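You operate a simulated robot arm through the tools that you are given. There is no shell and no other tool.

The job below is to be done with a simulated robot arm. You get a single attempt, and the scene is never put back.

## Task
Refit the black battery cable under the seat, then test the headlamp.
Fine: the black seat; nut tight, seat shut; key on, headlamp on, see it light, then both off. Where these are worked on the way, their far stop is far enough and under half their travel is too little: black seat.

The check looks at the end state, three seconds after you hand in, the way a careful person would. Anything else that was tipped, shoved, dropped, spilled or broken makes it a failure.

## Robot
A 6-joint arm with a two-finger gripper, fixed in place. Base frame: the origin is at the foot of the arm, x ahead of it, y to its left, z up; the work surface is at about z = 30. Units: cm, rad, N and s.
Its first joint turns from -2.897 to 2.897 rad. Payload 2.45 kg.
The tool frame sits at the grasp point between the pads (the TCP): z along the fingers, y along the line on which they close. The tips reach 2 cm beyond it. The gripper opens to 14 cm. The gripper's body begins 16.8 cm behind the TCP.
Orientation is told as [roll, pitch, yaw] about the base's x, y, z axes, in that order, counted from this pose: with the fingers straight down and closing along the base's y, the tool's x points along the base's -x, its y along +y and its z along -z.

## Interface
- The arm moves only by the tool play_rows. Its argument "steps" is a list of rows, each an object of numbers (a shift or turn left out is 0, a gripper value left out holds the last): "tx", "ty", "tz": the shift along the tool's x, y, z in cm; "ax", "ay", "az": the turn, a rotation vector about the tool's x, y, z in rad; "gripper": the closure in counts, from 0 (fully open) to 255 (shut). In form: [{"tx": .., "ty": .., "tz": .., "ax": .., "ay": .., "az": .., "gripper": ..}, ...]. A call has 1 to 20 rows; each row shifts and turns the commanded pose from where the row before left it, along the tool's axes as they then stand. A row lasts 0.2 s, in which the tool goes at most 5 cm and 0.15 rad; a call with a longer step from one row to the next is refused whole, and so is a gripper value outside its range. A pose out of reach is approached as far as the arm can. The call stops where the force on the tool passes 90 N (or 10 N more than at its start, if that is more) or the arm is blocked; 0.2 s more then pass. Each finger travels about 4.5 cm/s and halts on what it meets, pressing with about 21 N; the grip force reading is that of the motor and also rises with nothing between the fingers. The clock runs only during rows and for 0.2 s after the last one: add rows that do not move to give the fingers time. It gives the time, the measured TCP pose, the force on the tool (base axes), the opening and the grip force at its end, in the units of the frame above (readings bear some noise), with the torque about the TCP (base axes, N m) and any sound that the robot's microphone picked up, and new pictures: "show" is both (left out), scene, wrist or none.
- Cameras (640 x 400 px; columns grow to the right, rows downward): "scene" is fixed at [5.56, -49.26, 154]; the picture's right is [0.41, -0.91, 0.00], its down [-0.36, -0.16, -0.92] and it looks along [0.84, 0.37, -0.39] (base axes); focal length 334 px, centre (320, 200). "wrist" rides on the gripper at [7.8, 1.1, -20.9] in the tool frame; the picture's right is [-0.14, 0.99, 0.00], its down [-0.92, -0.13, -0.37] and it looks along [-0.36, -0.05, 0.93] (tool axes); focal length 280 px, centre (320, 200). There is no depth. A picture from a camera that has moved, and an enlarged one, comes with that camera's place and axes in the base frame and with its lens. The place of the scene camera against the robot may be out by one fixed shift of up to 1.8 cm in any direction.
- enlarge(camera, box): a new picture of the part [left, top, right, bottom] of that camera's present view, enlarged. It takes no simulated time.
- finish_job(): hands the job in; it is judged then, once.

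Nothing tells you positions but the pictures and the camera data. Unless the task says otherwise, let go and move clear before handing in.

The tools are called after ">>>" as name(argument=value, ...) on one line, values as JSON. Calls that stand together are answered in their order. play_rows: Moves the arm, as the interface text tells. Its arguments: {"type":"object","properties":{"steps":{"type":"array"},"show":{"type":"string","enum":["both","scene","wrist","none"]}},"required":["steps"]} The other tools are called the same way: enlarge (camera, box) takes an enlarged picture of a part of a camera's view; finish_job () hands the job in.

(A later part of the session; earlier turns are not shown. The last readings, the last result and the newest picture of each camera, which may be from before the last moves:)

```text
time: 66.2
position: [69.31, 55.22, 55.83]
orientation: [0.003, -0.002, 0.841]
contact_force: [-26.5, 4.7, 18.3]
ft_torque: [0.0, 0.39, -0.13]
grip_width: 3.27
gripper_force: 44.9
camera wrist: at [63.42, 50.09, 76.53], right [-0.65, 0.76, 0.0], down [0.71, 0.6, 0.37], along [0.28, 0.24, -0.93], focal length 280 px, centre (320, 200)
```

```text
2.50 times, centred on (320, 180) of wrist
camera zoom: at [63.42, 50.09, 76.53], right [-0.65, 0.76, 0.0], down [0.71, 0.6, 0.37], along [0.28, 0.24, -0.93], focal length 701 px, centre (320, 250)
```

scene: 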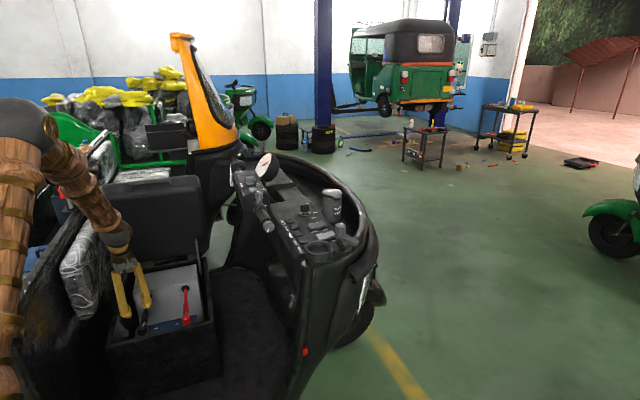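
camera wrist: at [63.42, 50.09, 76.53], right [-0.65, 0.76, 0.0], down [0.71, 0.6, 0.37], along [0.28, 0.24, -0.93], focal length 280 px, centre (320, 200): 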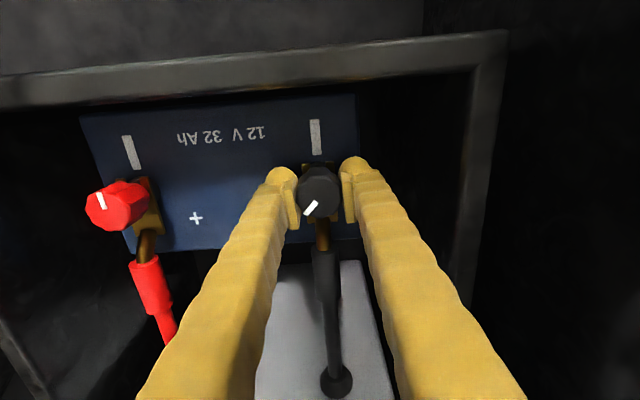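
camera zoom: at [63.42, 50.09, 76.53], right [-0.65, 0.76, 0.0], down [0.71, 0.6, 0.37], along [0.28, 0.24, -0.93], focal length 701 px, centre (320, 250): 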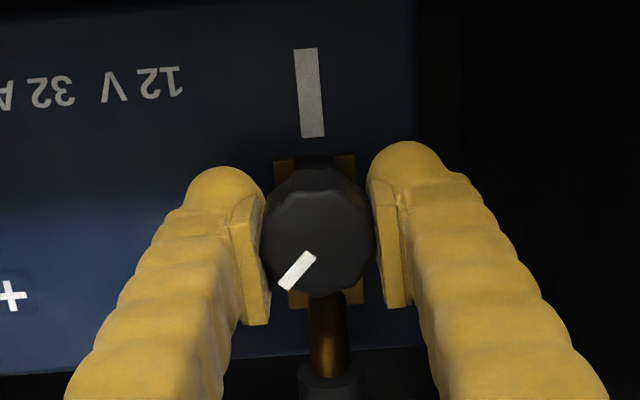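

The knob turns with the gripper. Continuing this stroke.

>>> play_rows(steps=[{"tx": 0.05, "az": 0.08}, {"az": 0.08}, {"az": 0.08}, {"az": 0.08}, {"az": 0.08}, {"az": 0.05}, {}], show="wrist")

>>> enlarge(camera="wrist", box=[220, 100, 420, 260])

```text
time: 67.9
position: [69.29, 54.95, 55.78]
orientation: [0.002, 0.003, 0.391]
contact_force: [0.0, -7.1, 9.6]
ft_torque: [-0.14, 0.07, 0.01]
grip_width: 3.28
gripper_force: 45.1
stopped in row 7: the force on the tool passed its limit at 95 N (the readings are from after the stop); the commanded pose is now the measured one
camera wrist: at [61.85, 53.03, 76.51], right [-0.25, 0.97, 0.0], down [0.9, 0.23, 0.37], along [0.36, 0.09, -0.93], focal length 280 px, centre (320, 200)
```

wrist: 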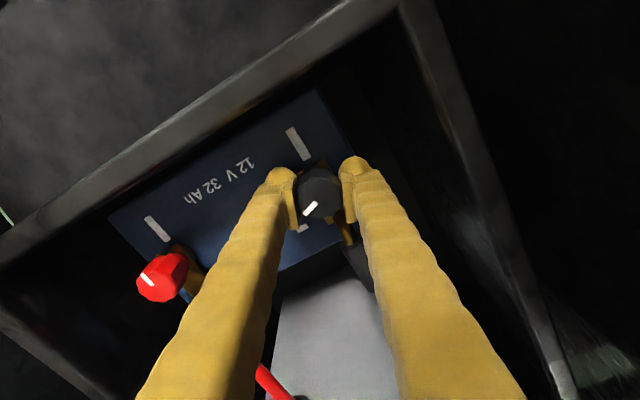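

```text
2.50 times, centred on (320, 180) of wrist
camera zoom: at [61.85, 53.03, 76.51], right [-0.25, 0.97, 0.0], down [0.9, 0.23, 0.37], along [0.36, 0.09, -0.93], focal length 701 px, centre (320, 250)
```

zoom: 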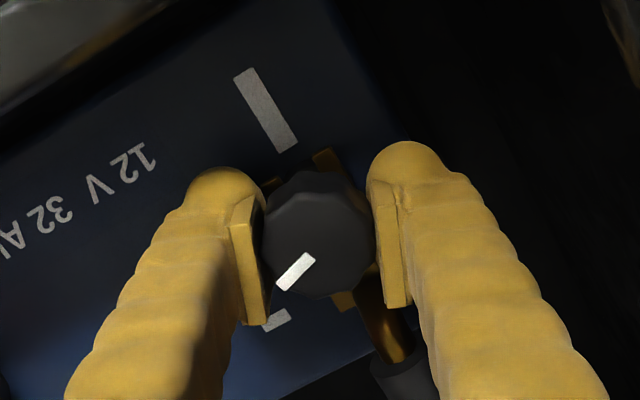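

The right finger has met the cable crimp, so this stroke ends at about 40°. I'll release slightly, lift clear, rotate back and regrip.

>>> play_rows(steps=[{"gripper": 186}, {}, {"tz": -1.0}, {"tz": -1.5}, {"gripper": 172}, {}], show="wrist")

>>> enlarge(camera="wrist", box=[220, 80, 420, 240])

```text
time: 69.3
position: [69.51, 55.03, 58.05]
orientation: [0.001, -0.001, 0.389]
contact_force: [1.4, 0.2, -0.6]
ft_torque: [0.0, 0.02, 0.03]
grip_width: 4.55
gripper_force: 0.0
camera wrist: at [61.94, 53.05, 78.87], right [-0.25, 0.97, 0.0], down [0.9, 0.23, 0.37], along [0.36, 0.09, -0.93], focal length 280 px, centre (320, 200)
```

wrist: 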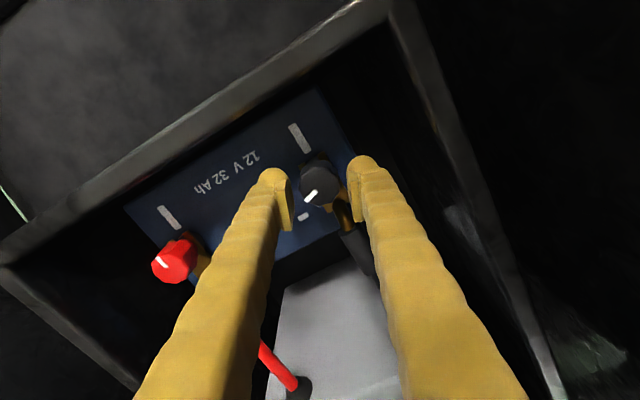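

```text
2.50 times, centred on (320, 160) of wrist
camera zoom: at [61.94, 53.05, 78.87], right [-0.25, 0.97, 0.0], down [0.9, 0.23, 0.37], along [0.36, 0.09, -0.93], focal length 701 px, centre (320, 300)
```

zoom: 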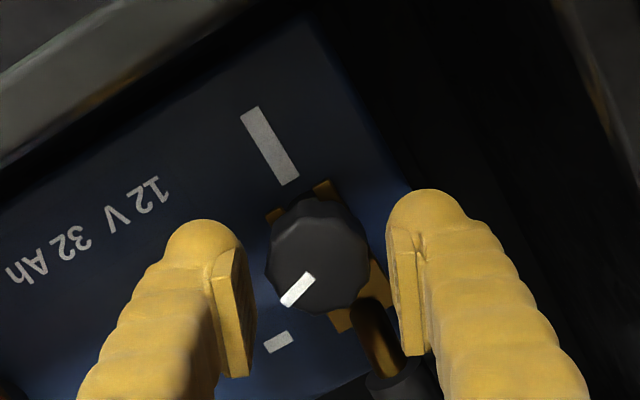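

The knob held its new angle, with about 108° left. I'll take a larger stroke with a slightly higher grip to clear the crimp.

>>> play_rows(steps=[{"az": -0.137}, {"az": -0.137}, {"az": -0.137}, {"az": -0.137}, {"az": -0.137}, {"az": -0.137}, {"az": -0.137}, {"tx": 0.16, "ty": 0.27}, {"tz": 0.8}, {"tz": 0.7}, {}], show="wrist")

>>> enlarge(camera="wrist", box=[220, 100, 420, 260])

```text
time: 71.7
position: [68.93, 54.9, 56.6]
orientation: [0.001, 0.001, 1.348]
contact_force: [-0.3, -0.8, 0.1]
ft_torque: [-0.01, -0.03, -0.03]
grip_width: 4.55
gripper_force: 0.1
camera wrist: at [66.37, 47.57, 77.5], right [-0.94, 0.35, 0.0], down [0.33, 0.87, 0.37], along [0.13, 0.35, -0.93], focal length 280 px, centre (320, 200)
```

wrist: 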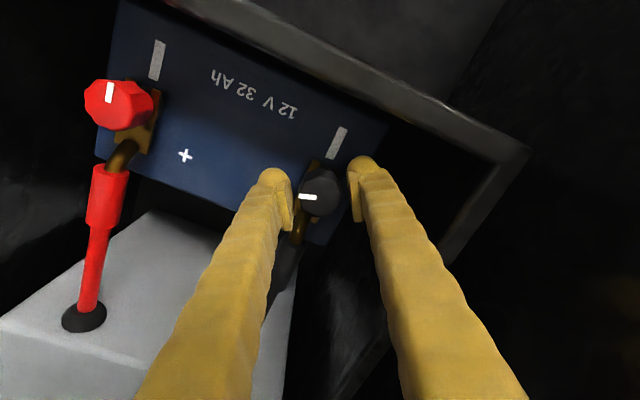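

```text
2.50 times, centred on (320, 180) of wrist
camera zoom: at [66.37, 47.57, 77.5], right [-0.94, 0.35, 0.0], down [0.33, 0.87, 0.37], along [0.13, 0.35, -0.93], focal length 701 px, centre (320, 250)
```

zoom: 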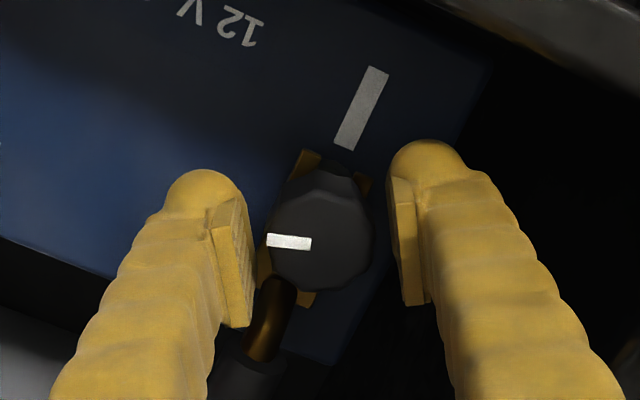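

>>> play_rows(steps=[{"az": 0.12}, {"gripper": 255}, {}, {}, {"az": 0.08}, {"az": 0.08}, {"az": 0.08}, {"az": 0.08}, {"az": 0.08}, {}], show="wrist")

```text
time: 73.9
position: [69.07, 54.87, 56.68]
orientation: [0.001, 0.0, 0.83]
contact_force: [19.0, 3.8, -17.2]
ft_torque: [0.1, -0.27, 0.03]
grip_width: 3.23
gripper_force: 45.3
camera wrist: at [63.12, 49.94, 77.44], right [-0.64, 0.77, 0.0], down [0.72, 0.59, 0.37], along [0.28, 0.24, -0.93], focal length 280 px, centre (320, 200)
```

wrist: 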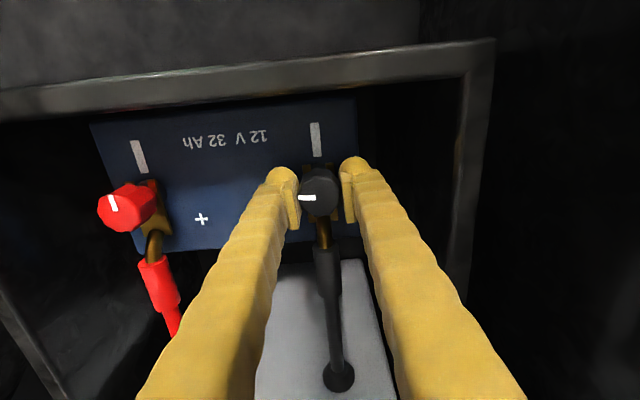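

>>> play_rows(steps=[{"tx": -0.08, "tz": 0.08, "az": 0.08}, {"az": 0.08}, {"az": 0.08}, {"az": 0.08}, {"az": 0.08}, {"az": 0.08}, {}], show="wrist")

>>> enlarge(camera="wrist", box=[220, 100, 420, 260])

```text
time: 75.5
position: [69.03, 54.9, 56.53]
orientation: [0.003, -0.001, 0.349]
contact_force: [22.5, -64.6, 40.4]
ft_torque: [-1.23, -0.4, 0.14]
grip_width: 3.28
gripper_force: 44.8
camera wrist: at [61.53, 53.27, 77.41], right [-0.21, 0.98, 0.0], down [0.91, 0.19, 0.37], along [0.36, 0.08, -0.93], focal length 280 px, centre (320, 200)
```

wrist: 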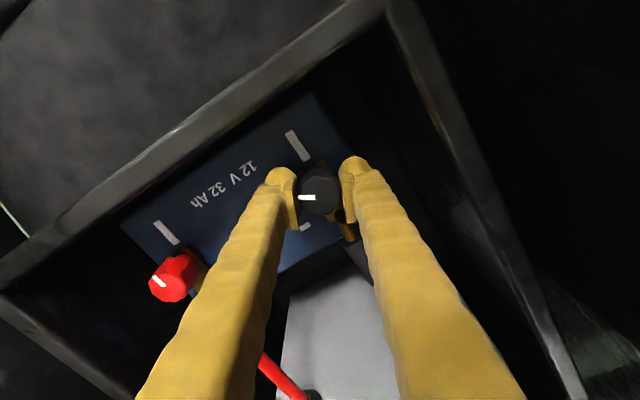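

```text
2.50 times, centred on (320, 180) of wrist
camera zoom: at [61.53, 53.27, 77.41], right [-0.21, 0.98, 0.0], down [0.91, 0.19, 0.37], along [0.36, 0.08, -0.93], focal length 701 px, centre (320, 250)
```

zoom: 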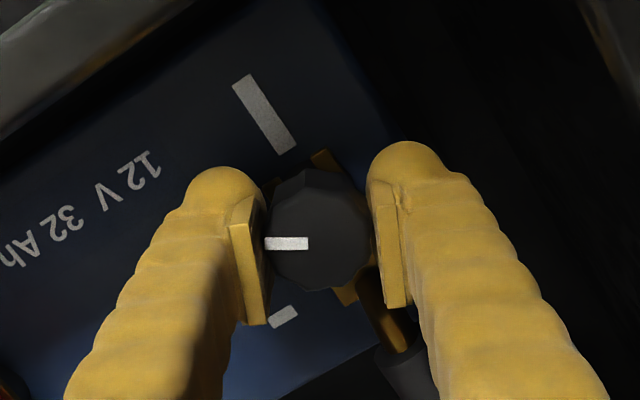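

About 60° remains. Releasing, lifting and regripping for the next stroke.

>>> play_rows(steps=[{"az": -0.02, "gripper": 186}, {}, {"tz": -1.0}, {"tz": -1.0, "gripper": 172}, {"az": -0.14}, {"az": -0.14}, {"az": -0.14}, {"az": -0.14}, {"az": -0.14}, {"az": -0.14}, {"az": -0.03}, {}], show="wrist")

>>> enlarge(camera="wrist", box=[220, 100, 420, 260])

```text
time: 78.1
position: [68.98, 54.97, 58.69]
orientation: [0.001, 0.001, 1.241]
contact_force: [-0.2, -0.2, -0.8]
ft_torque: [0.05, 0.01, -0.04]
grip_width: 4.56
gripper_force: 0.0
camera wrist: at [65.68, 47.95, 79.39], right [-0.89, 0.45, 0.0], down [0.42, 0.83, 0.37], along [0.17, 0.33, -0.93], focal length 280 px, centre (320, 200)
```

wrist: 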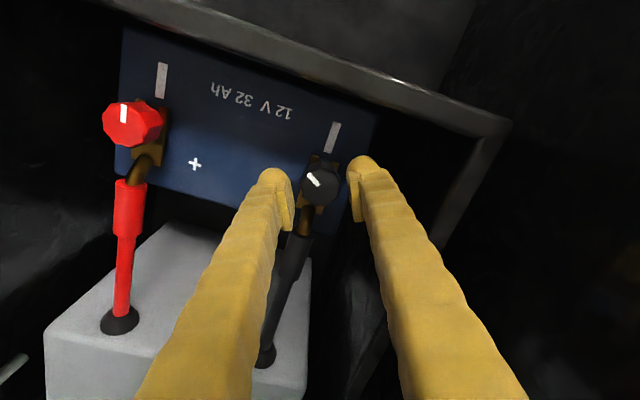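

```text
2.50 times, centred on (320, 180) of wrist
camera zoom: at [65.68, 47.95, 79.39], right [-0.89, 0.45, 0.0], down [0.42, 0.83, 0.37], along [0.17, 0.33, -0.93], focal length 701 px, centre (320, 250)
```

zoom: 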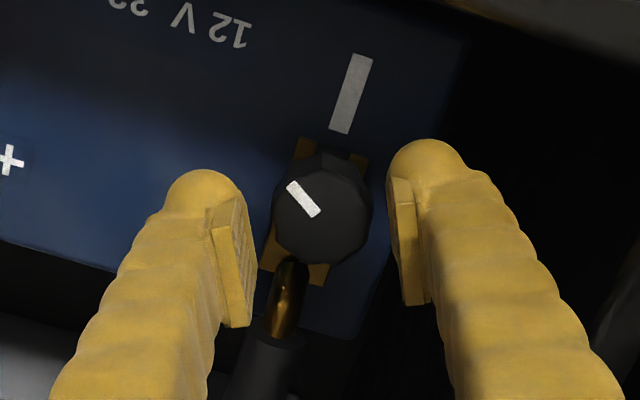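

>>> play_rows(steps=[{"tz": 1.0}, {"tz": 1.1}, {"gripper": 255}, {}, {}, {"az": 0.08}, {"az": 0.08}, {"az": 0.08}, {"az": 0.08}, {"az": 0.08}, {}], show="none")

```text
time: 80.5
position: [69.09, 55.07, 56.41]
orientation: [0.001, -0.001, 0.838]
contact_force: [-14.4, 32.1, -35.5]
ft_torque: [0.22, -0.27, -0.11]
grip_width: 3.24
gripper_force: 45.2
```

>>> play_rows(steps=[{"tx": -0.05, "ty": 0.1, "tz": 0.15, "az": 0.08}, {"az": 0.08, "tz": 0.05}, {"az": 0.08, "tz": 0.05}, {"az": 0.08}, {"az": 0.05}, {}], show="wrist")

>>> enlarge(camera="wrist", box=[220, 100, 420, 260])

```text
time: 81.9
position: [69.14, 55.11, 56.47]
orientation: [0.002, -0.003, 0.468]
contact_force: [21.1, -50.4, 31.1]
ft_torque: [-0.88, -0.24, 0.18]
grip_width: 3.27
gripper_force: 44.8
camera wrist: at [61.88, 52.42, 77.24], right [-0.33, 0.95, 0.0], down [0.88, 0.3, 0.37], along [0.35, 0.12, -0.93], focal length 280 px, centre (320, 200)
```

wrist: 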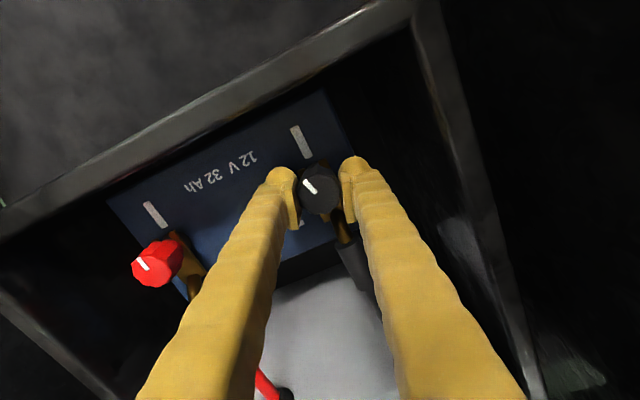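

```text
2.50 times, centred on (320, 180) of wrist
camera zoom: at [61.88, 52.42, 77.24], right [-0.33, 0.95, 0.0], down [0.88, 0.3, 0.37], along [0.35, 0.12, -0.93], focal length 701 px, centre (320, 250)
```

zoom: 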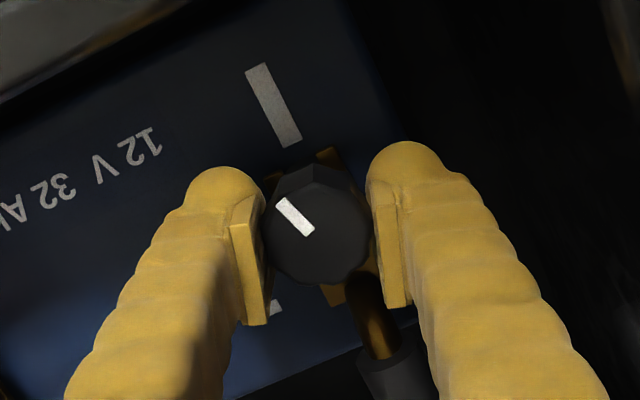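

The mark is nearly lined up. I'll compare it with the red one's alignment in the same view.

>>> enlarge(camera="wrist", box=[100, 180, 240, 300])

>>> enlarge(camera="wrist", box=[260, 100, 380, 240])

```text
3.33 times, centred on (170, 240) of wrist
camera zoom: at [61.88, 52.42, 77.24], right [-0.33, 0.95, 0.0], down [0.88, 0.3, 0.37], along [0.35, 0.12, -0.93], focal length 935 px, centre (820, 67)
```

zoom: 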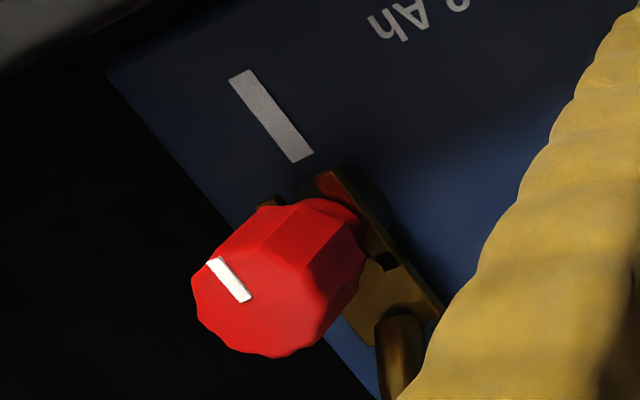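

```text
2.86 times, centred on (320, 170) of wrist
camera zoom: at [61.88, 52.42, 77.24], right [-0.33, 0.95, 0.0], down [0.88, 0.3, 0.37], along [0.35, 0.12, -0.93], focal length 801 px, centre (320, 286)
```

zoom: 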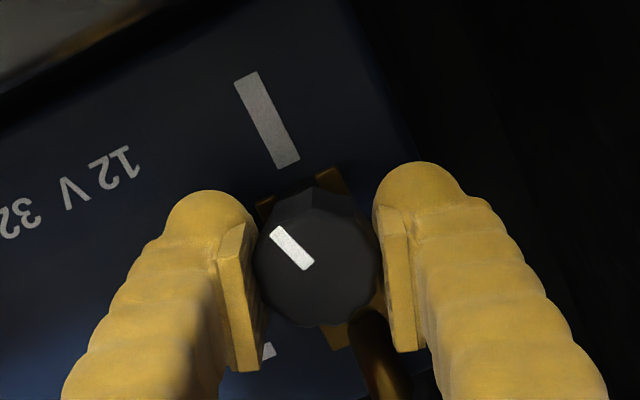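

Red shows about a 7° difference and black about 18°, so roughly 11–15° more plus tightness. One more regrip and stroke, until it stops.

>>> play_rows(steps=[{"az": -0.02, "gripper": 186}, {}, {"tz": -1.0}, {"tz": -1.0, "gripper": 172}, {"az": -0.14}, {"az": -0.14}, {"az": -0.14}, {"az": -0.14}, {"az": -0.14}, {"ty": 0.05, "tz": 1.0}, {"tz": 1.0}, {}], show="wrist")

>>> enlarge(camera="wrist", box=[220, 100, 420, 260])

```text
time: 84.5
position: [69.0, 55.13, 56.09]
orientation: [0.002, -0.001, 1.192]
contact_force: [-0.2, 0.1, -0.6]
ft_torque: [-0.02, 0.01, 0.0]
grip_width: 4.56
gripper_force: 0.1
camera wrist: at [65.28, 48.23, 76.93], right [-0.87, 0.49, 0.0], down [0.46, 0.81, 0.37], along [0.18, 0.32, -0.93], focal length 280 px, centre (320, 200)
```

wrist: 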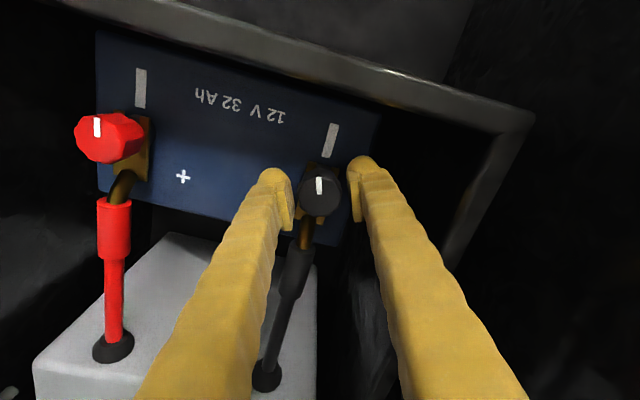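

```text
2.50 times, centred on (320, 180) of wrist
camera zoom: at [65.28, 48.23, 76.93], right [-0.87, 0.49, 0.0], down [0.46, 0.81, 0.37], along [0.18, 0.32, -0.93], focal length 701 px, centre (320, 250)
```

zoom: 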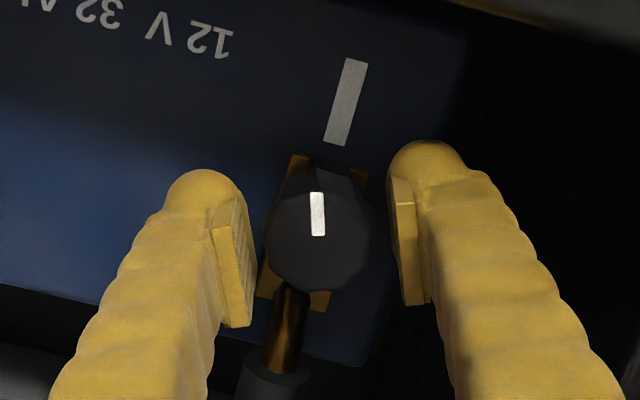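

>>> play_rows(steps=[{"ty": -0.1, "gripper": 255}, {}, {}, {}, {"az": 0.08}, {"az": 0.08}, {}], show="none")

```text
time: 86.1
position: [69.02, 54.98, 56.23]
orientation: [0.001, -0.001, 1.03]
contact_force: [-2.5, 0.2, 10.6]
ft_torque: [-0.04, 0.06, 0.0]
grip_width: 3.27
gripper_force: 44.5
```

>>> play_rows(steps=[{"az": 0.06}, {"az": 0.06}, {}], show="wrist")

>>> enlarge(camera="wrist", box=[220, 100, 420, 260])

```text
time: 86.9
position: [69.16, 55.05, 56.17]
orientation: [0.0, 0.001, 0.911]
contact_force: [10.5, -2.0, -16.0]
ft_torque: [0.06, -0.19, 0.07]
grip_width: 3.24
gripper_force: 44.9
camera wrist: at [63.6, 49.56, 76.95], right [-0.7, 0.72, 0.0], down [0.67, 0.65, 0.37], along [0.26, 0.26, -0.93], focal length 280 px, centre (320, 200)
```

wrist: 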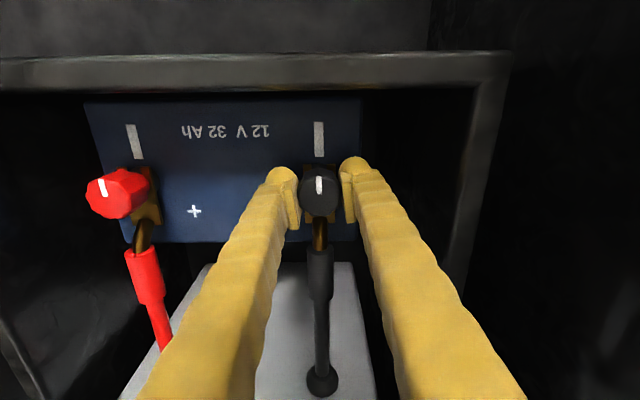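

```text
2.50 times, centred on (320, 180) of wrist
camera zoom: at [63.6, 49.56, 76.95], right [-0.7, 0.72, 0.0], down [0.67, 0.65, 0.37], along [0.26, 0.26, -0.93], focal length 701 px, centre (320, 250)
```

zoom: 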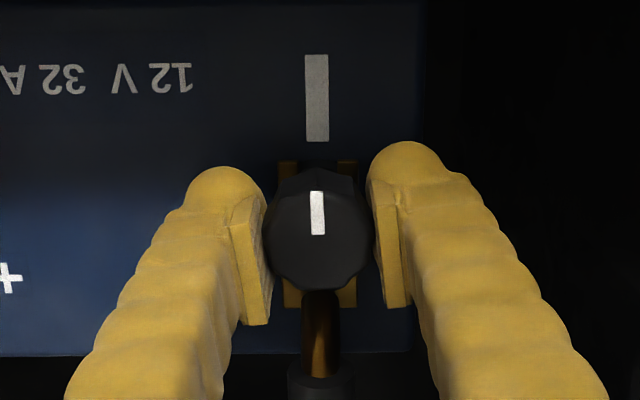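

The mark now lines up with the bar. I'll test with a bit more turn whether there is a firm stop.

>>> play_rows(steps=[{"az": 0.05}, {}, {}], show="wrist")

>>> enlarge(camera="wrist", box=[220, 100, 420, 260])

```text
time: 87.7
position: [69.15, 55.14, 56.2]
orientation: [0.002, -0.001, 0.86]
contact_force: [14.1, -6.7, -19.5]
ft_torque: [-0.02, -0.17, 0.38]
grip_width: 3.27
gripper_force: 45.0
camera wrist: at [63.35, 49.84, 76.97], right [-0.66, 0.75, 0.0], down [0.7, 0.61, 0.37], along [0.28, 0.24, -0.93], focal length 280 px, centre (320, 200)
```

wrist: 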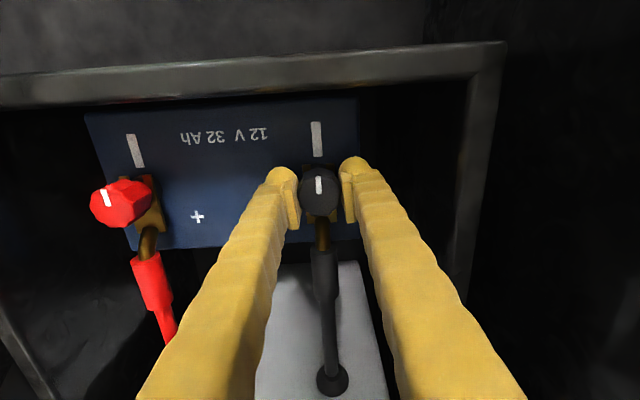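

```text
2.50 times, centred on (320, 180) of wrist
camera zoom: at [63.35, 49.84, 76.97], right [-0.66, 0.75, 0.0], down [0.7, 0.61, 0.37], along [0.28, 0.24, -0.93], focal length 701 px, centre (320, 250)
```

zoom: 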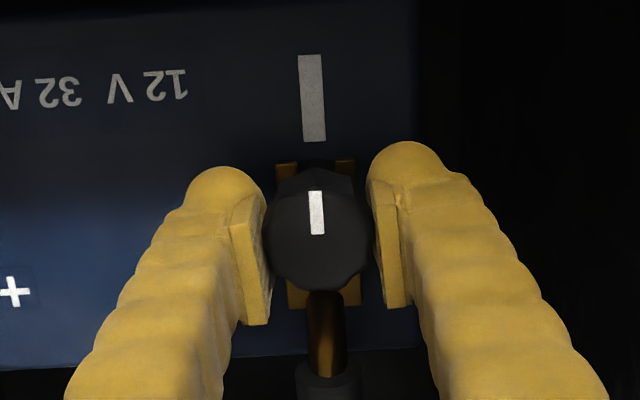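

Torque is rising (0.38 N·m); a little more will confirm a hard stop.

>>> play_rows(steps=[{"az": 0.06}, {}, {}], show="none")

```text
time: 88.5
position: [69.3, 55.15, 56.23]
orientation: [0.001, 0.001, 0.801]
contact_force: [22.4, -16.3, -12.7]
ft_torque: [-0.11, -0.25, 0.27]
grip_width: 3.26
gripper_force: 44.9
```

>>> play_rows(steps=[{"az": 0.08}, {}, {}], show="wrist")

>>> enlarge(camera="wrist", box=[220, 100, 420, 260])

```text
time: 89.3
position: [69.19, 55.05, 56.23]
orientation: [0.002, -0.003, 0.721]
contact_force: [48.1, -17.4, -21.8]
ft_torque: [-0.04, -0.51, 0.3]
grip_width: 3.27
gripper_force: 45.2
camera wrist: at [62.74, 50.73, 77.04], right [-0.55, 0.84, 0.0], down [0.78, 0.51, 0.37], along [0.31, 0.2, -0.93], focal length 280 px, centre (320, 200)
```

wrist: 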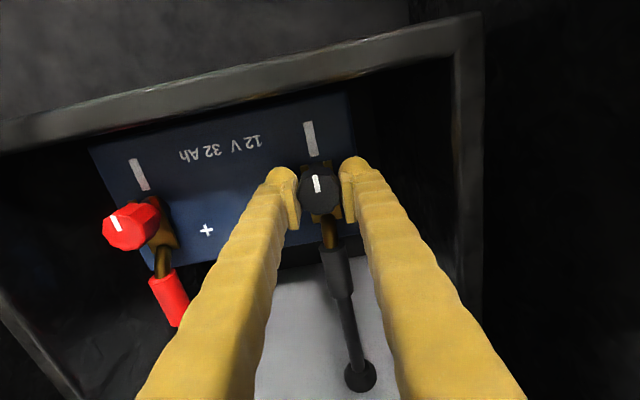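

```text
2.50 times, centred on (320, 180) of wrist
camera zoom: at [62.74, 50.73, 77.04], right [-0.55, 0.84, 0.0], down [0.78, 0.51, 0.37], along [0.31, 0.2, -0.93], focal length 701 px, centre (320, 250)
```

zoom: 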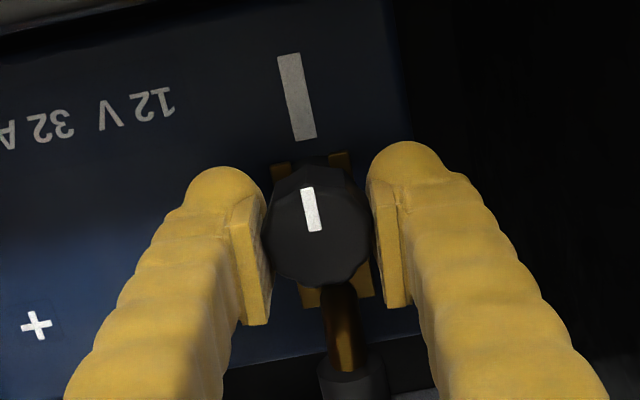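

The knob is no longer following: the mark stays aligned with the bar while the fingers slip, so it is tight at its stop. Releasing and lifting clear.

>>> play_rows(steps=[{"gripper": 172}, {}, {}, {"tz": -1.5}, {"tz": -2.5}, {"tz": -3}, {"tz": -3}, {}], show="both")

>>> enlarge(camera="wrist", box=[120, 80, 420, 280])

```text
time: 91.1
position: [69.1, 54.83, 66.29]
orientation: [0.001, -0.001, 0.722]
contact_force: [0.5, -1.0, 0.7]
ft_torque: [0.01, -0.01, -0.01]
grip_width: 4.57
gripper_force: 0.0
camera wrist: at [62.61, 50.54, 87.08], right [-0.55, 0.83, 0.0], down [0.78, 0.51, 0.37], along [0.31, 0.2, -0.93], focal length 280 px, centre (320, 200)
```

scene: 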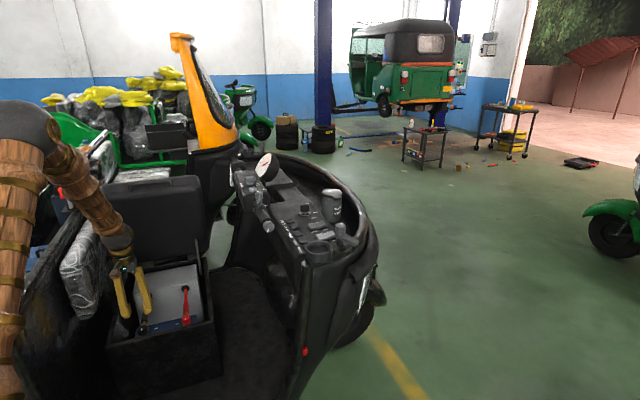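
wrist: 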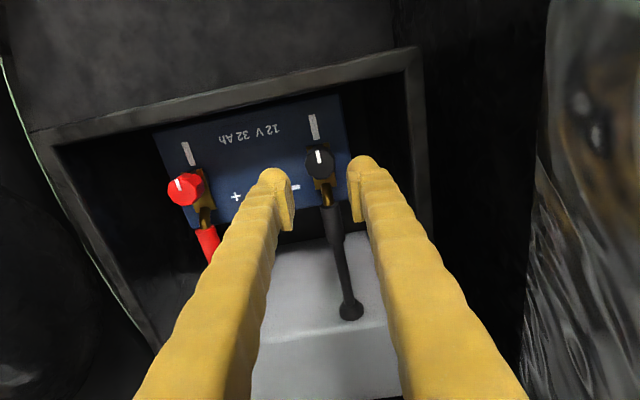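

```text
2.00 times, centred on (270, 180) of wrist
camera zoom: at [62.61, 50.54, 87.08], right [-0.55, 0.83, 0.0], down [0.78, 0.51, 0.37], along [0.31, 0.2, -0.93], focal length 561 px, centre (420, 240)
```

zoom: 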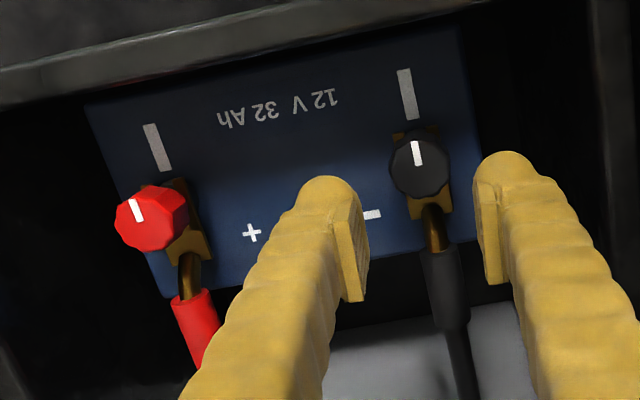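

Both terminals now look alike, with their marks on the bars. Next I shut the seat: I'll raise the arm, restore the handle-grip orientation and return to the handle. A refit gives the hinge at n=128.5, z=60.5 and radius 54.0.

>>> play_rows(steps=[{"tx": 0.073, "ty": -0.975, "tz": -4.57, "gripper": 200}, {"tx": 0.073, "ty": -0.975, "tz": -4.57}, {"tx": 0.073, "ty": -0.975, "tz": -4.57}, {"tx": 0.073, "ty": -0.975, "tz": -4.57}, {"tx": 0.073, "ty": -0.975, "tz": -4.57}, {"tx": 0.073, "ty": -0.975, "tz": -4.57}, {"tx": 0.073, "ty": -0.975, "tz": -4.57}, {"tx": 0.073, "ty": -0.975, "tz": -4.57}, {"tx": 0.073, "ty": -0.975, "tz": -4.57}, {"tx": 0.073, "ty": -0.975, "tz": -4.57}, {}], show="scene")

>>> play_rows(steps=[{"az": 0.1384}, {"az": 0.1384}, {"az": 0.1384}, {"az": 0.1384}, {"az": 0.1384}, {"az": 0.1384}, {"az": 0.1384}, {"az": 0.1384}, {"az": 0.1384}, {"az": 0.1384}, {"az": 0.1384}, {"ax": -0.141}, {"ax": -0.141}, {"ax": -0.141}, {"ax": -0.141}, {"ax": -0.141}, {"ax": -0.141}, {}], show="both")

```text
time: 93.5
position: [75.23, 47.26, 111.7]
orientation: [0.0, 0.0, 0.722]
contact_force: [-1.3, -0.1, -0.4]
ft_torque: [0.05, 0.01, -0.02]
grip_width: 3.04
gripper_force: 0.1
```

scene: 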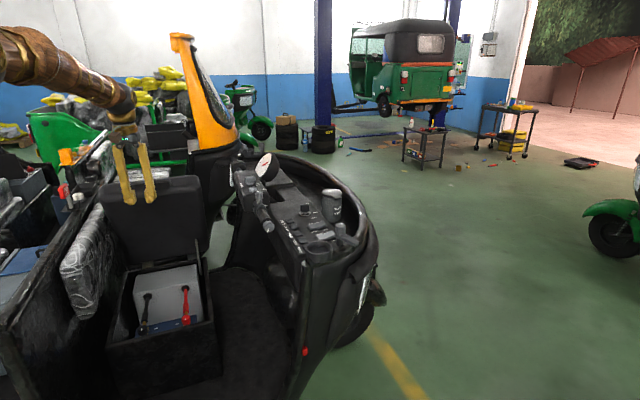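

```text
time: 97.3
position: [75.25, 47.17, 111.92]
orientation: [0.848, 0.002, -0.804]
contact_force: [-0.4, 0.4, 0.3]
ft_torque: [0.0, 0.01, 0.0]
grip_width: 3.02
gripper_force: 0.0
camera wrist: at [59.09, 42.4, 126.5], right [0.57, 0.36, 0.74], down [0.38, -0.91, 0.15], along [0.73, 0.2, -0.65], focal length 280 px, centre (320, 200)
```

scene: 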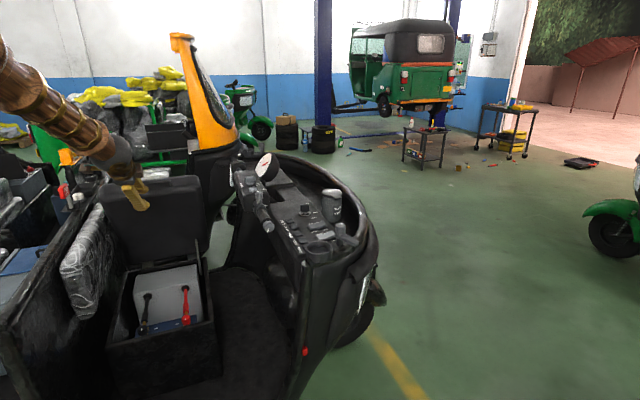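
wrist: 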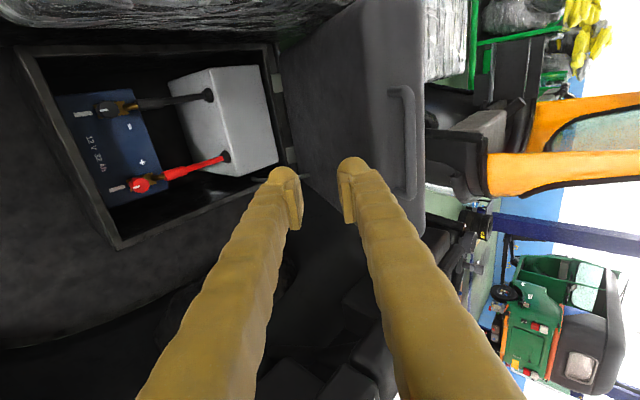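

>>> play_rows(steps=[{"tx": -0.21, "ty": 2.95, "tz": 0.9}, {"tx": -0.21, "ty": 2.95, "tz": 0.9}, {"tx": -0.21, "ty": 2.95, "tz": 0.9}, {"tx": -0.21, "ty": 2.95, "tz": 0.88}, {"tz": 2}, {"tz": 2}, {"tz": 2}, {"tz": 1.5}, {}], show="wrist")

>>> enlarge(camera="wrist", box=[200, 60, 420, 290])

```text
time: 99.3
position: [87.35, 57.79, 113.48]
orientation: [0.845, 0.002, -0.8]
contact_force: [0.1, 0.7, 0.1]
ft_torque: [0.03, 0.04, -0.02]
grip_width: 3.03
gripper_force: 0.0
camera wrist: at [71.3, 53.01, 127.96], right [0.57, 0.36, 0.74], down [0.38, -0.91, 0.15], along [0.73, 0.2, -0.65], focal length 280 px, centre (320, 200)
```

wrist: 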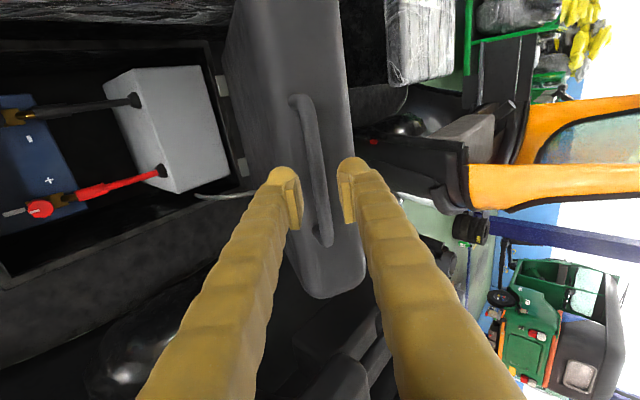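

```text
1.74 times, centred on (310, 175) of wrist
camera zoom: at [71.3, 53.01, 127.96], right [0.57, 0.36, 0.74], down [0.38, -0.91, 0.15], along [0.73, 0.2, -0.65], focal length 488 px, centre (337, 244)
```

zoom: 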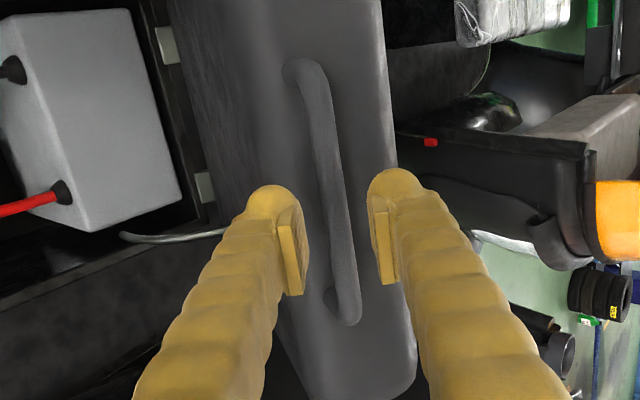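

Aligned as before. I'll advance onto the bar and grip.

>>> play_rows(steps=[{"tx": -0.1, "tz": 1.5}, {"tz": 1.5}, {"tz": 1.1}, {"gripper": 255}, {}, {}, {}], show="wrist")

```text
time: 100.9
position: [89.4, 59.82, 110.72]
orientation: [0.841, 0.003, -0.803]
contact_force: [-16.2, -16.0, -16.5]
ft_torque: [-0.38, -0.3, 0.48]
grip_width: 0.95
gripper_force: 36.8
camera wrist: at [73.4, 55.08, 125.24], right [0.57, 0.36, 0.74], down [0.38, -0.91, 0.15], along [0.73, 0.2, -0.66], focal length 280 px, centre (320, 200)
```

wrist: 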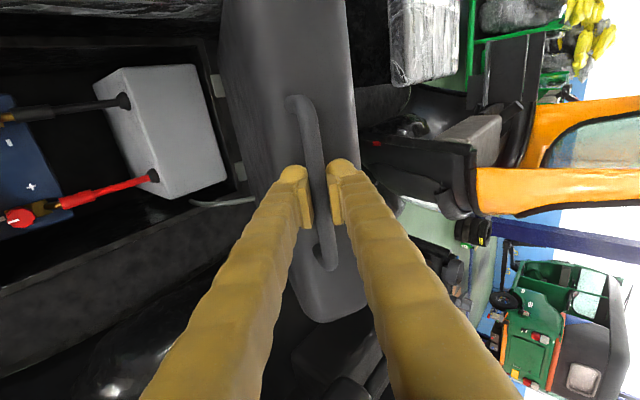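

Gripped. I'll now lower the lid along the fitted arc in short segments.

>>> play_rows(steps=[{"tx": -0.027, "ty": -1.501, "tz": -0.52, "ax": 0.0323}, {"tx": -0.027, "ty": -1.501, "tz": -0.52, "ax": 0.0323}, {"tx": -0.027, "ty": -1.501, "tz": -0.52, "ax": 0.0323}, {}], show="none")

```text
time: 101.9
position: [86.59, 56.92, 108.54]
orientation: [0.75, 0.002, -0.8]
contact_force: [-16.3, 16.6, 5.9]
ft_torque: [-0.33, -0.34, 0.73]
grip_width: 0.97
gripper_force: 36.6
```

>>> play_rows(steps=[{"tx": 0.12, "ty": -1.567, "tz": -0.237, "ax": 0.0323}, {"ty": -1.567, "tz": -0.237, "ax": 0.0323}, {"ty": -1.567, "tz": -0.237, "ax": 0.0323}, {"ty": -1.581, "tz": 0.061, "ax": 0.032}, {"ty": -1.581, "tz": 0.061, "ax": 0.032}, {"ty": -1.581, "tz": 0.061, "ax": 0.032}, {}], show="none")

```text
time: 103.5
position: [80.95, 51.65, 103.0]
orientation: [0.554, 0.001, -0.801]
contact_force: [29.6, -5.5, -17.2]
ft_torque: [-0.45, -0.39, 0.97]
grip_width: 0.99
gripper_force: 37.0
```

>>> play_rows(steps=[{"tx": -0.16, "ty": -1.51, "tz": 0.51, "ax": 0.0323}, {"tx": -0.02, "ty": -1.543, "tz": 0.364, "ax": 0.0323}, {"tx": -0.02, "ty": -1.543, "tz": 0.364, "ax": 0.0323}, {"tx": -0.02, "ty": -1.45, "tz": 0.646, "ax": 0.0323}, {"tx": -0.02, "ty": -1.45, "tz": 0.646, "ax": 0.0323}, {"tx": -0.02, "ty": -1.45, "tz": 0.646, "ax": 0.0323}, {}], show="scene")

```text
time: 105.1
position: [76.38, 46.94, 96.17]
orientation: [0.364, 0.002, -0.801]
contact_force: [-28.6, 6.5, 12.3]
ft_torque: [-0.36, -0.39, 1.18]
grip_width: 0.95
gripper_force: 37.2
```

scene: 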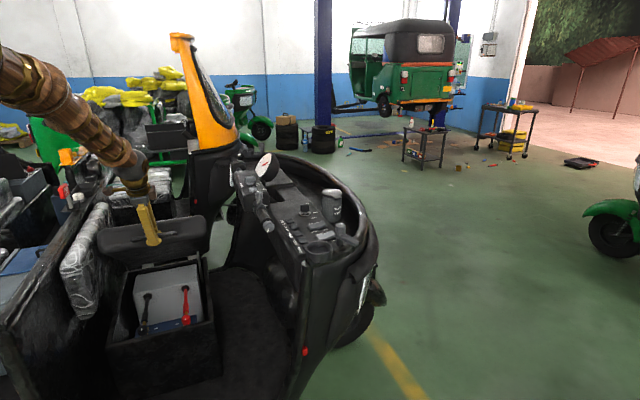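

>>> play_rows(steps=[{"tx": 0.12, "ty": -1.36, "tz": 0.81, "ax": 0.0323}, {"ty": -1.301, "tz": 0.916, "ax": 0.0323}, {"ty": -1.301, "tz": 0.916, "ax": 0.0323}, {"ty": -1.11, "tz": 1.144, "ax": 0.032}, {"ty": -1.11, "tz": 1.144, "ax": 0.032}, {"ty": -1.11, "tz": 1.144, "ax": 0.032}, {}], show="none")

```text
time: 106.7
position: [72.62, 43.09, 88.41]
orientation: [0.17, 0.002, -0.8]
contact_force: [27.2, -24.1, -2.5]
ft_torque: [-0.11, -0.07, 1.28]
grip_width: 0.93
gripper_force: 36.5
```

>>> play_rows(steps=[{"tx": -0.2, "ty": -0.906, "tz": 1.327, "ax": 0.0217}, {"tx": -0.02, "ty": -0.906, "tz": 1.327, "ax": 0.0217}, {"tx": -0.02, "ty": -0.906, "tz": 1.327, "ax": 0.0217}, {"tx": -0.02, "ty": -0.766, "tz": 1.427}, {"tx": -0.02, "ty": -0.766, "tz": 1.427}, {"tx": -0.02, "ty": -0.766, "tz": 1.427}, {}], show="scene")

```text
time: 108.3
position: [69.54, 40.15, 79.47]
orientation: [0.101, 0.004, -0.8]
contact_force: [-79.3, -14.1, 21.9]
ft_torque: [0.36, -0.42, 1.92]
grip_width: 0.88
gripper_force: 37.2
```

scene: 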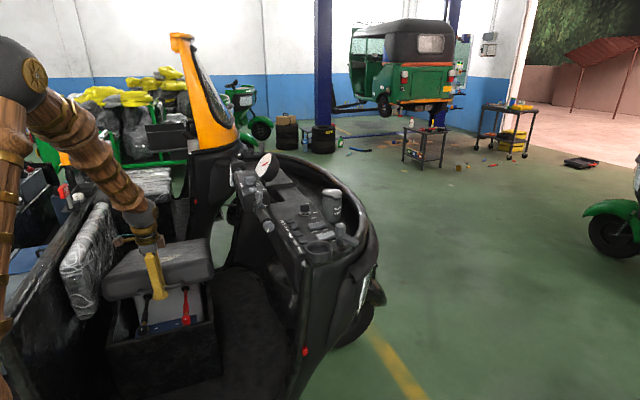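

>>> play_rows(steps=[{"tx": 0.15, "ty": -0.25, "tz": -0.1}, {"tx": 0.12, "ty": -0.2, "tz": -0.08}, {}], show="wrist")

```text
time: 109.1
position: [69.7, 40.23, 79.71]
orientation: [0.111, 0.0, -0.803]
contact_force: [33.8, 14.1, -15.3]
ft_torque: [-0.36, 0.05, 1.46]
grip_width: 0.89
gripper_force: 36.6
camera wrist: at [63.48, 44.99, 100.43], right [0.8, 0.59, 0.11], down [0.52, -0.78, 0.35], along [0.29, -0.23, -0.93], focal length 280 px, centre (320, 200)
```

wrist: 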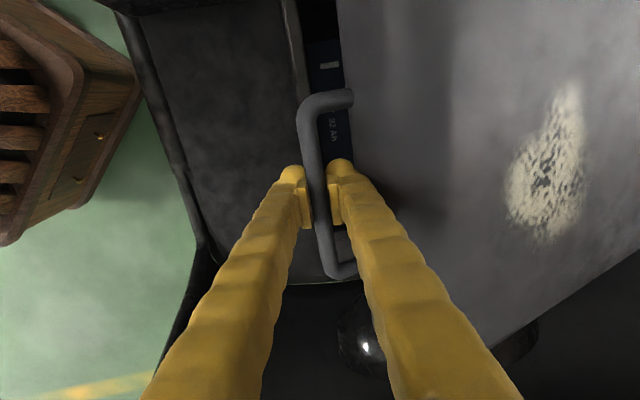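

>>> play_rows(steps=[{"tx": -0.05, "ty": -0.5, "tz": 1.55}, {"tx": -0.01, "ty": -0.636, "tz": 1.494}, {"tx": -0.01, "ty": -0.636, "tz": 1.494}, {}], show="none")

```text
time: 110.1
position: [68.27, 39.33, 74.73]
orientation: [0.106, 0.001, -0.801]
contact_force: [35.7, -17.0, -5.8]
ft_torque: [0.03, 0.15, 1.29]
grip_width: 0.9
gripper_force: 36.8
```

>>> play_rows(steps=[{"tx": -0.15, "ty": -0.45, "tz": 1.541}, {"tx": -0.01, "ty": -0.496, "tz": 1.541}, {"tx": -0.01, "ty": -0.496, "tz": 1.541}, {}], show="none")

```text
time: 111.1
position: [67.47, 38.41, 70.06]
orientation: [0.101, 0.005, -0.801]
contact_force: [-30.5, 5.1, -0.6]
ft_torque: [-0.02, -0.17, 1.3]
grip_width: 0.9
gripper_force: 36.8
```

>>> play_rows(steps=[{"tx": 0.1, "ty": -0.43, "tz": 1.5}, {"ty": -0.356, "tz": 1.5}, {"ty": -0.3, "tz": 1.3}, {}], show="none")

```text
time: 112.1
position: [67.08, 38.02, 65.47]
orientation: [0.105, 0.0, -0.8]
contact_force: [-38.0, -8.6, -1.3]
ft_torque: [-0.01, -0.36, 1.27]
grip_width: 0.9
gripper_force: 36.7
```

>>> play_rows(steps=[{"tx": 0.08, "ty": -0.25, "tz": 0.5}, {"ty": -0.08, "tz": 0.5}, {"ty": -0.06, "tz": 0.4}, {}], show="scene")

>>> enlarge(camera="scene", box=[80, 230, 240, 350])

```text
time: 113.1
position: [67.05, 37.95, 64.32]
orientation: [0.108, 0.001, -0.802]
contact_force: [0.7, -24.0, -3.8]
ft_torque: [0.03, -0.16, 1.31]
grip_width: 0.9
gripper_force: 36.2
```

scene: 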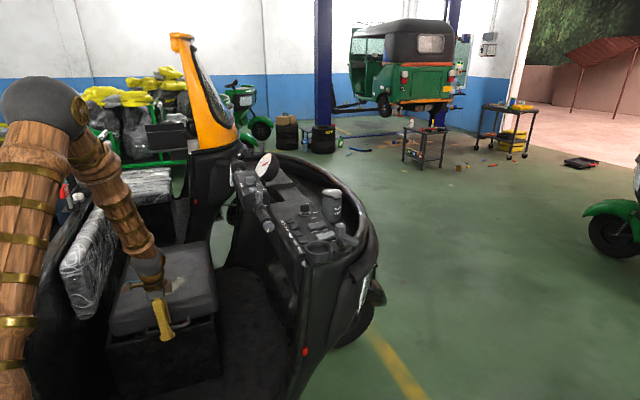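

```text
3.33 times, centred on (160, 290) of scene
camera zoom: at [5.56, -49.26, 154.0], right [0.41, -0.91, 0.0], down [-0.36, -0.16, -0.92], along [0.84, 0.37, -0.39], focal length 1113 px, centre (853, -100)
```

zoom: 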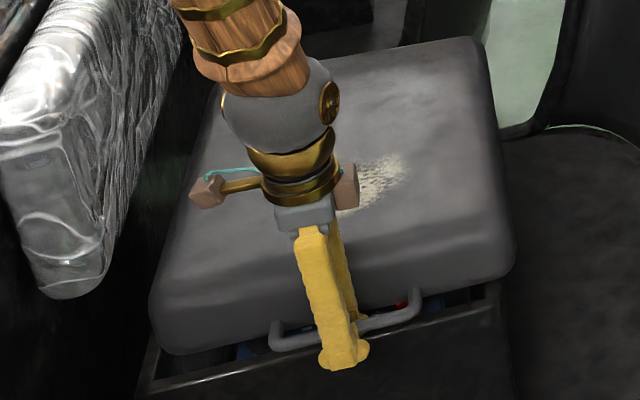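

>>> play_rows(steps=[{"tx": 0.05, "ty": -0.05, "tz": 0.4}, {"ty": -0.03, "tz": 0.3}, {}], show="none")

```text
time: 113.9
position: [67.04, 38.0, 63.56]
orientation: [0.102, 0.002, -0.802]
contact_force: [1.5, -52.1, -1.9]
ft_torque: [0.32, -0.06, 1.44]
grip_width: 0.9
gripper_force: 36.5
```

>>> play_rows(steps=[{"tx": -0.12, "ty": -0.15, "tz": 0.3}, {"tz": 0.3}, {}], show="none")

```text
time: 114.7
position: [66.98, 37.92, 62.72]
orientation: [0.103, 0.001, -0.8]
contact_force: [-25.6, -26.9, -2.8]
ft_torque: [0.16, -0.24, 1.34]
grip_width: 0.92
gripper_force: 36.2
```

>>> play_rows(steps=[{"ty": -0.15, "tz": 0.3}, {"tz": 0.3}, {}], show="scene")

>>> enlarge(camera="scene", box=[80, 230, 240, 350])

```text
time: 115.5
position: [66.81, 37.99, 62.38]
orientation: [0.105, 0.001, -0.8]
contact_force: [-41.8, 2.8, -1.8]
ft_torque: [-0.11, -0.48, 1.23]
grip_width: 0.91
gripper_force: 36.6
```

scene: 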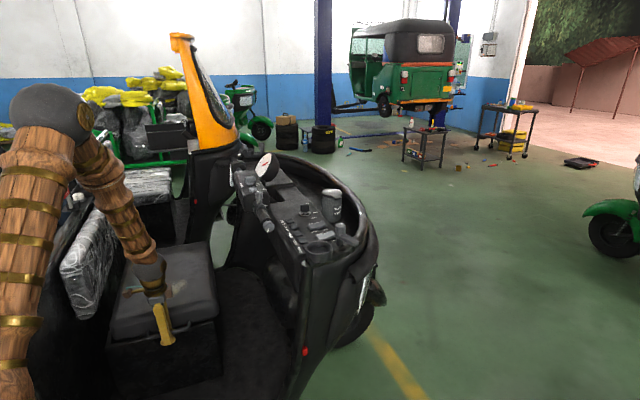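

```text
3.33 times, centred on (160, 290) of scene
camera zoom: at [5.56, -49.26, 154.0], right [0.41, -0.91, 0.0], down [-0.36, -0.16, -0.92], along [0.84, 0.37, -0.39], focal length 1113 px, centre (853, -100)
```

zoom: 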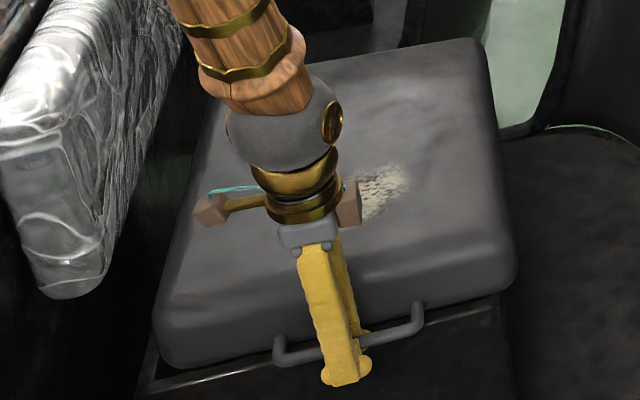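

The lid matches its original closed position. I'll open just slightly, shift toward the robot, then lift out.

>>> play_rows(steps=[{"gripper": 222}, {}, {"ty": -0.3, "gripper": 212}, {}], show="wrist")

>>> enlarge(camera="wrist", box=[250, 70, 410, 240])

```text
time: 116.5
position: [66.76, 37.67, 62.34]
orientation: [0.106, 0.003, -0.801]
contact_force: [-2.6, -7.5, 1.5]
ft_torque: [0.04, -0.05, -0.04]
grip_width: 1.98
gripper_force: 0.1
camera wrist: at [60.69, 42.48, 83.07], right [0.8, 0.59, 0.1], down [0.52, -0.78, 0.35], along [0.29, -0.23, -0.93], focal length 280 px, centre (320, 200)
```

wrist: 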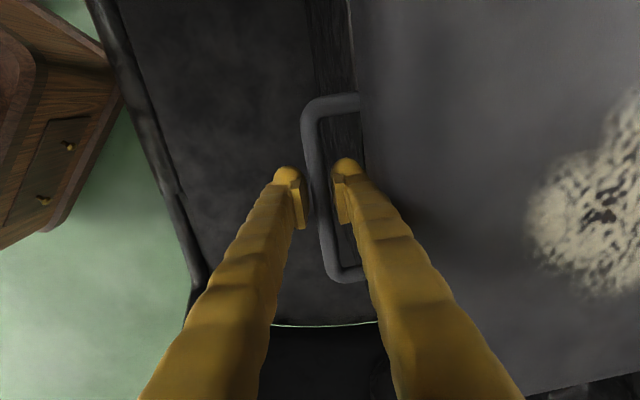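

```text
2.35 times, centred on (330, 155) of wrist
camera zoom: at [60.69, 42.48, 83.07], right [0.8, 0.59, 0.1], down [0.52, -0.78, 0.35], along [0.29, -0.23, -0.93], focal length 660 px, centre (296, 306)
```

zoom: 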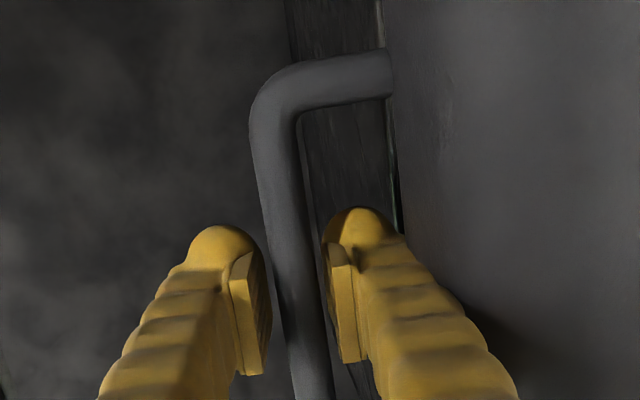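

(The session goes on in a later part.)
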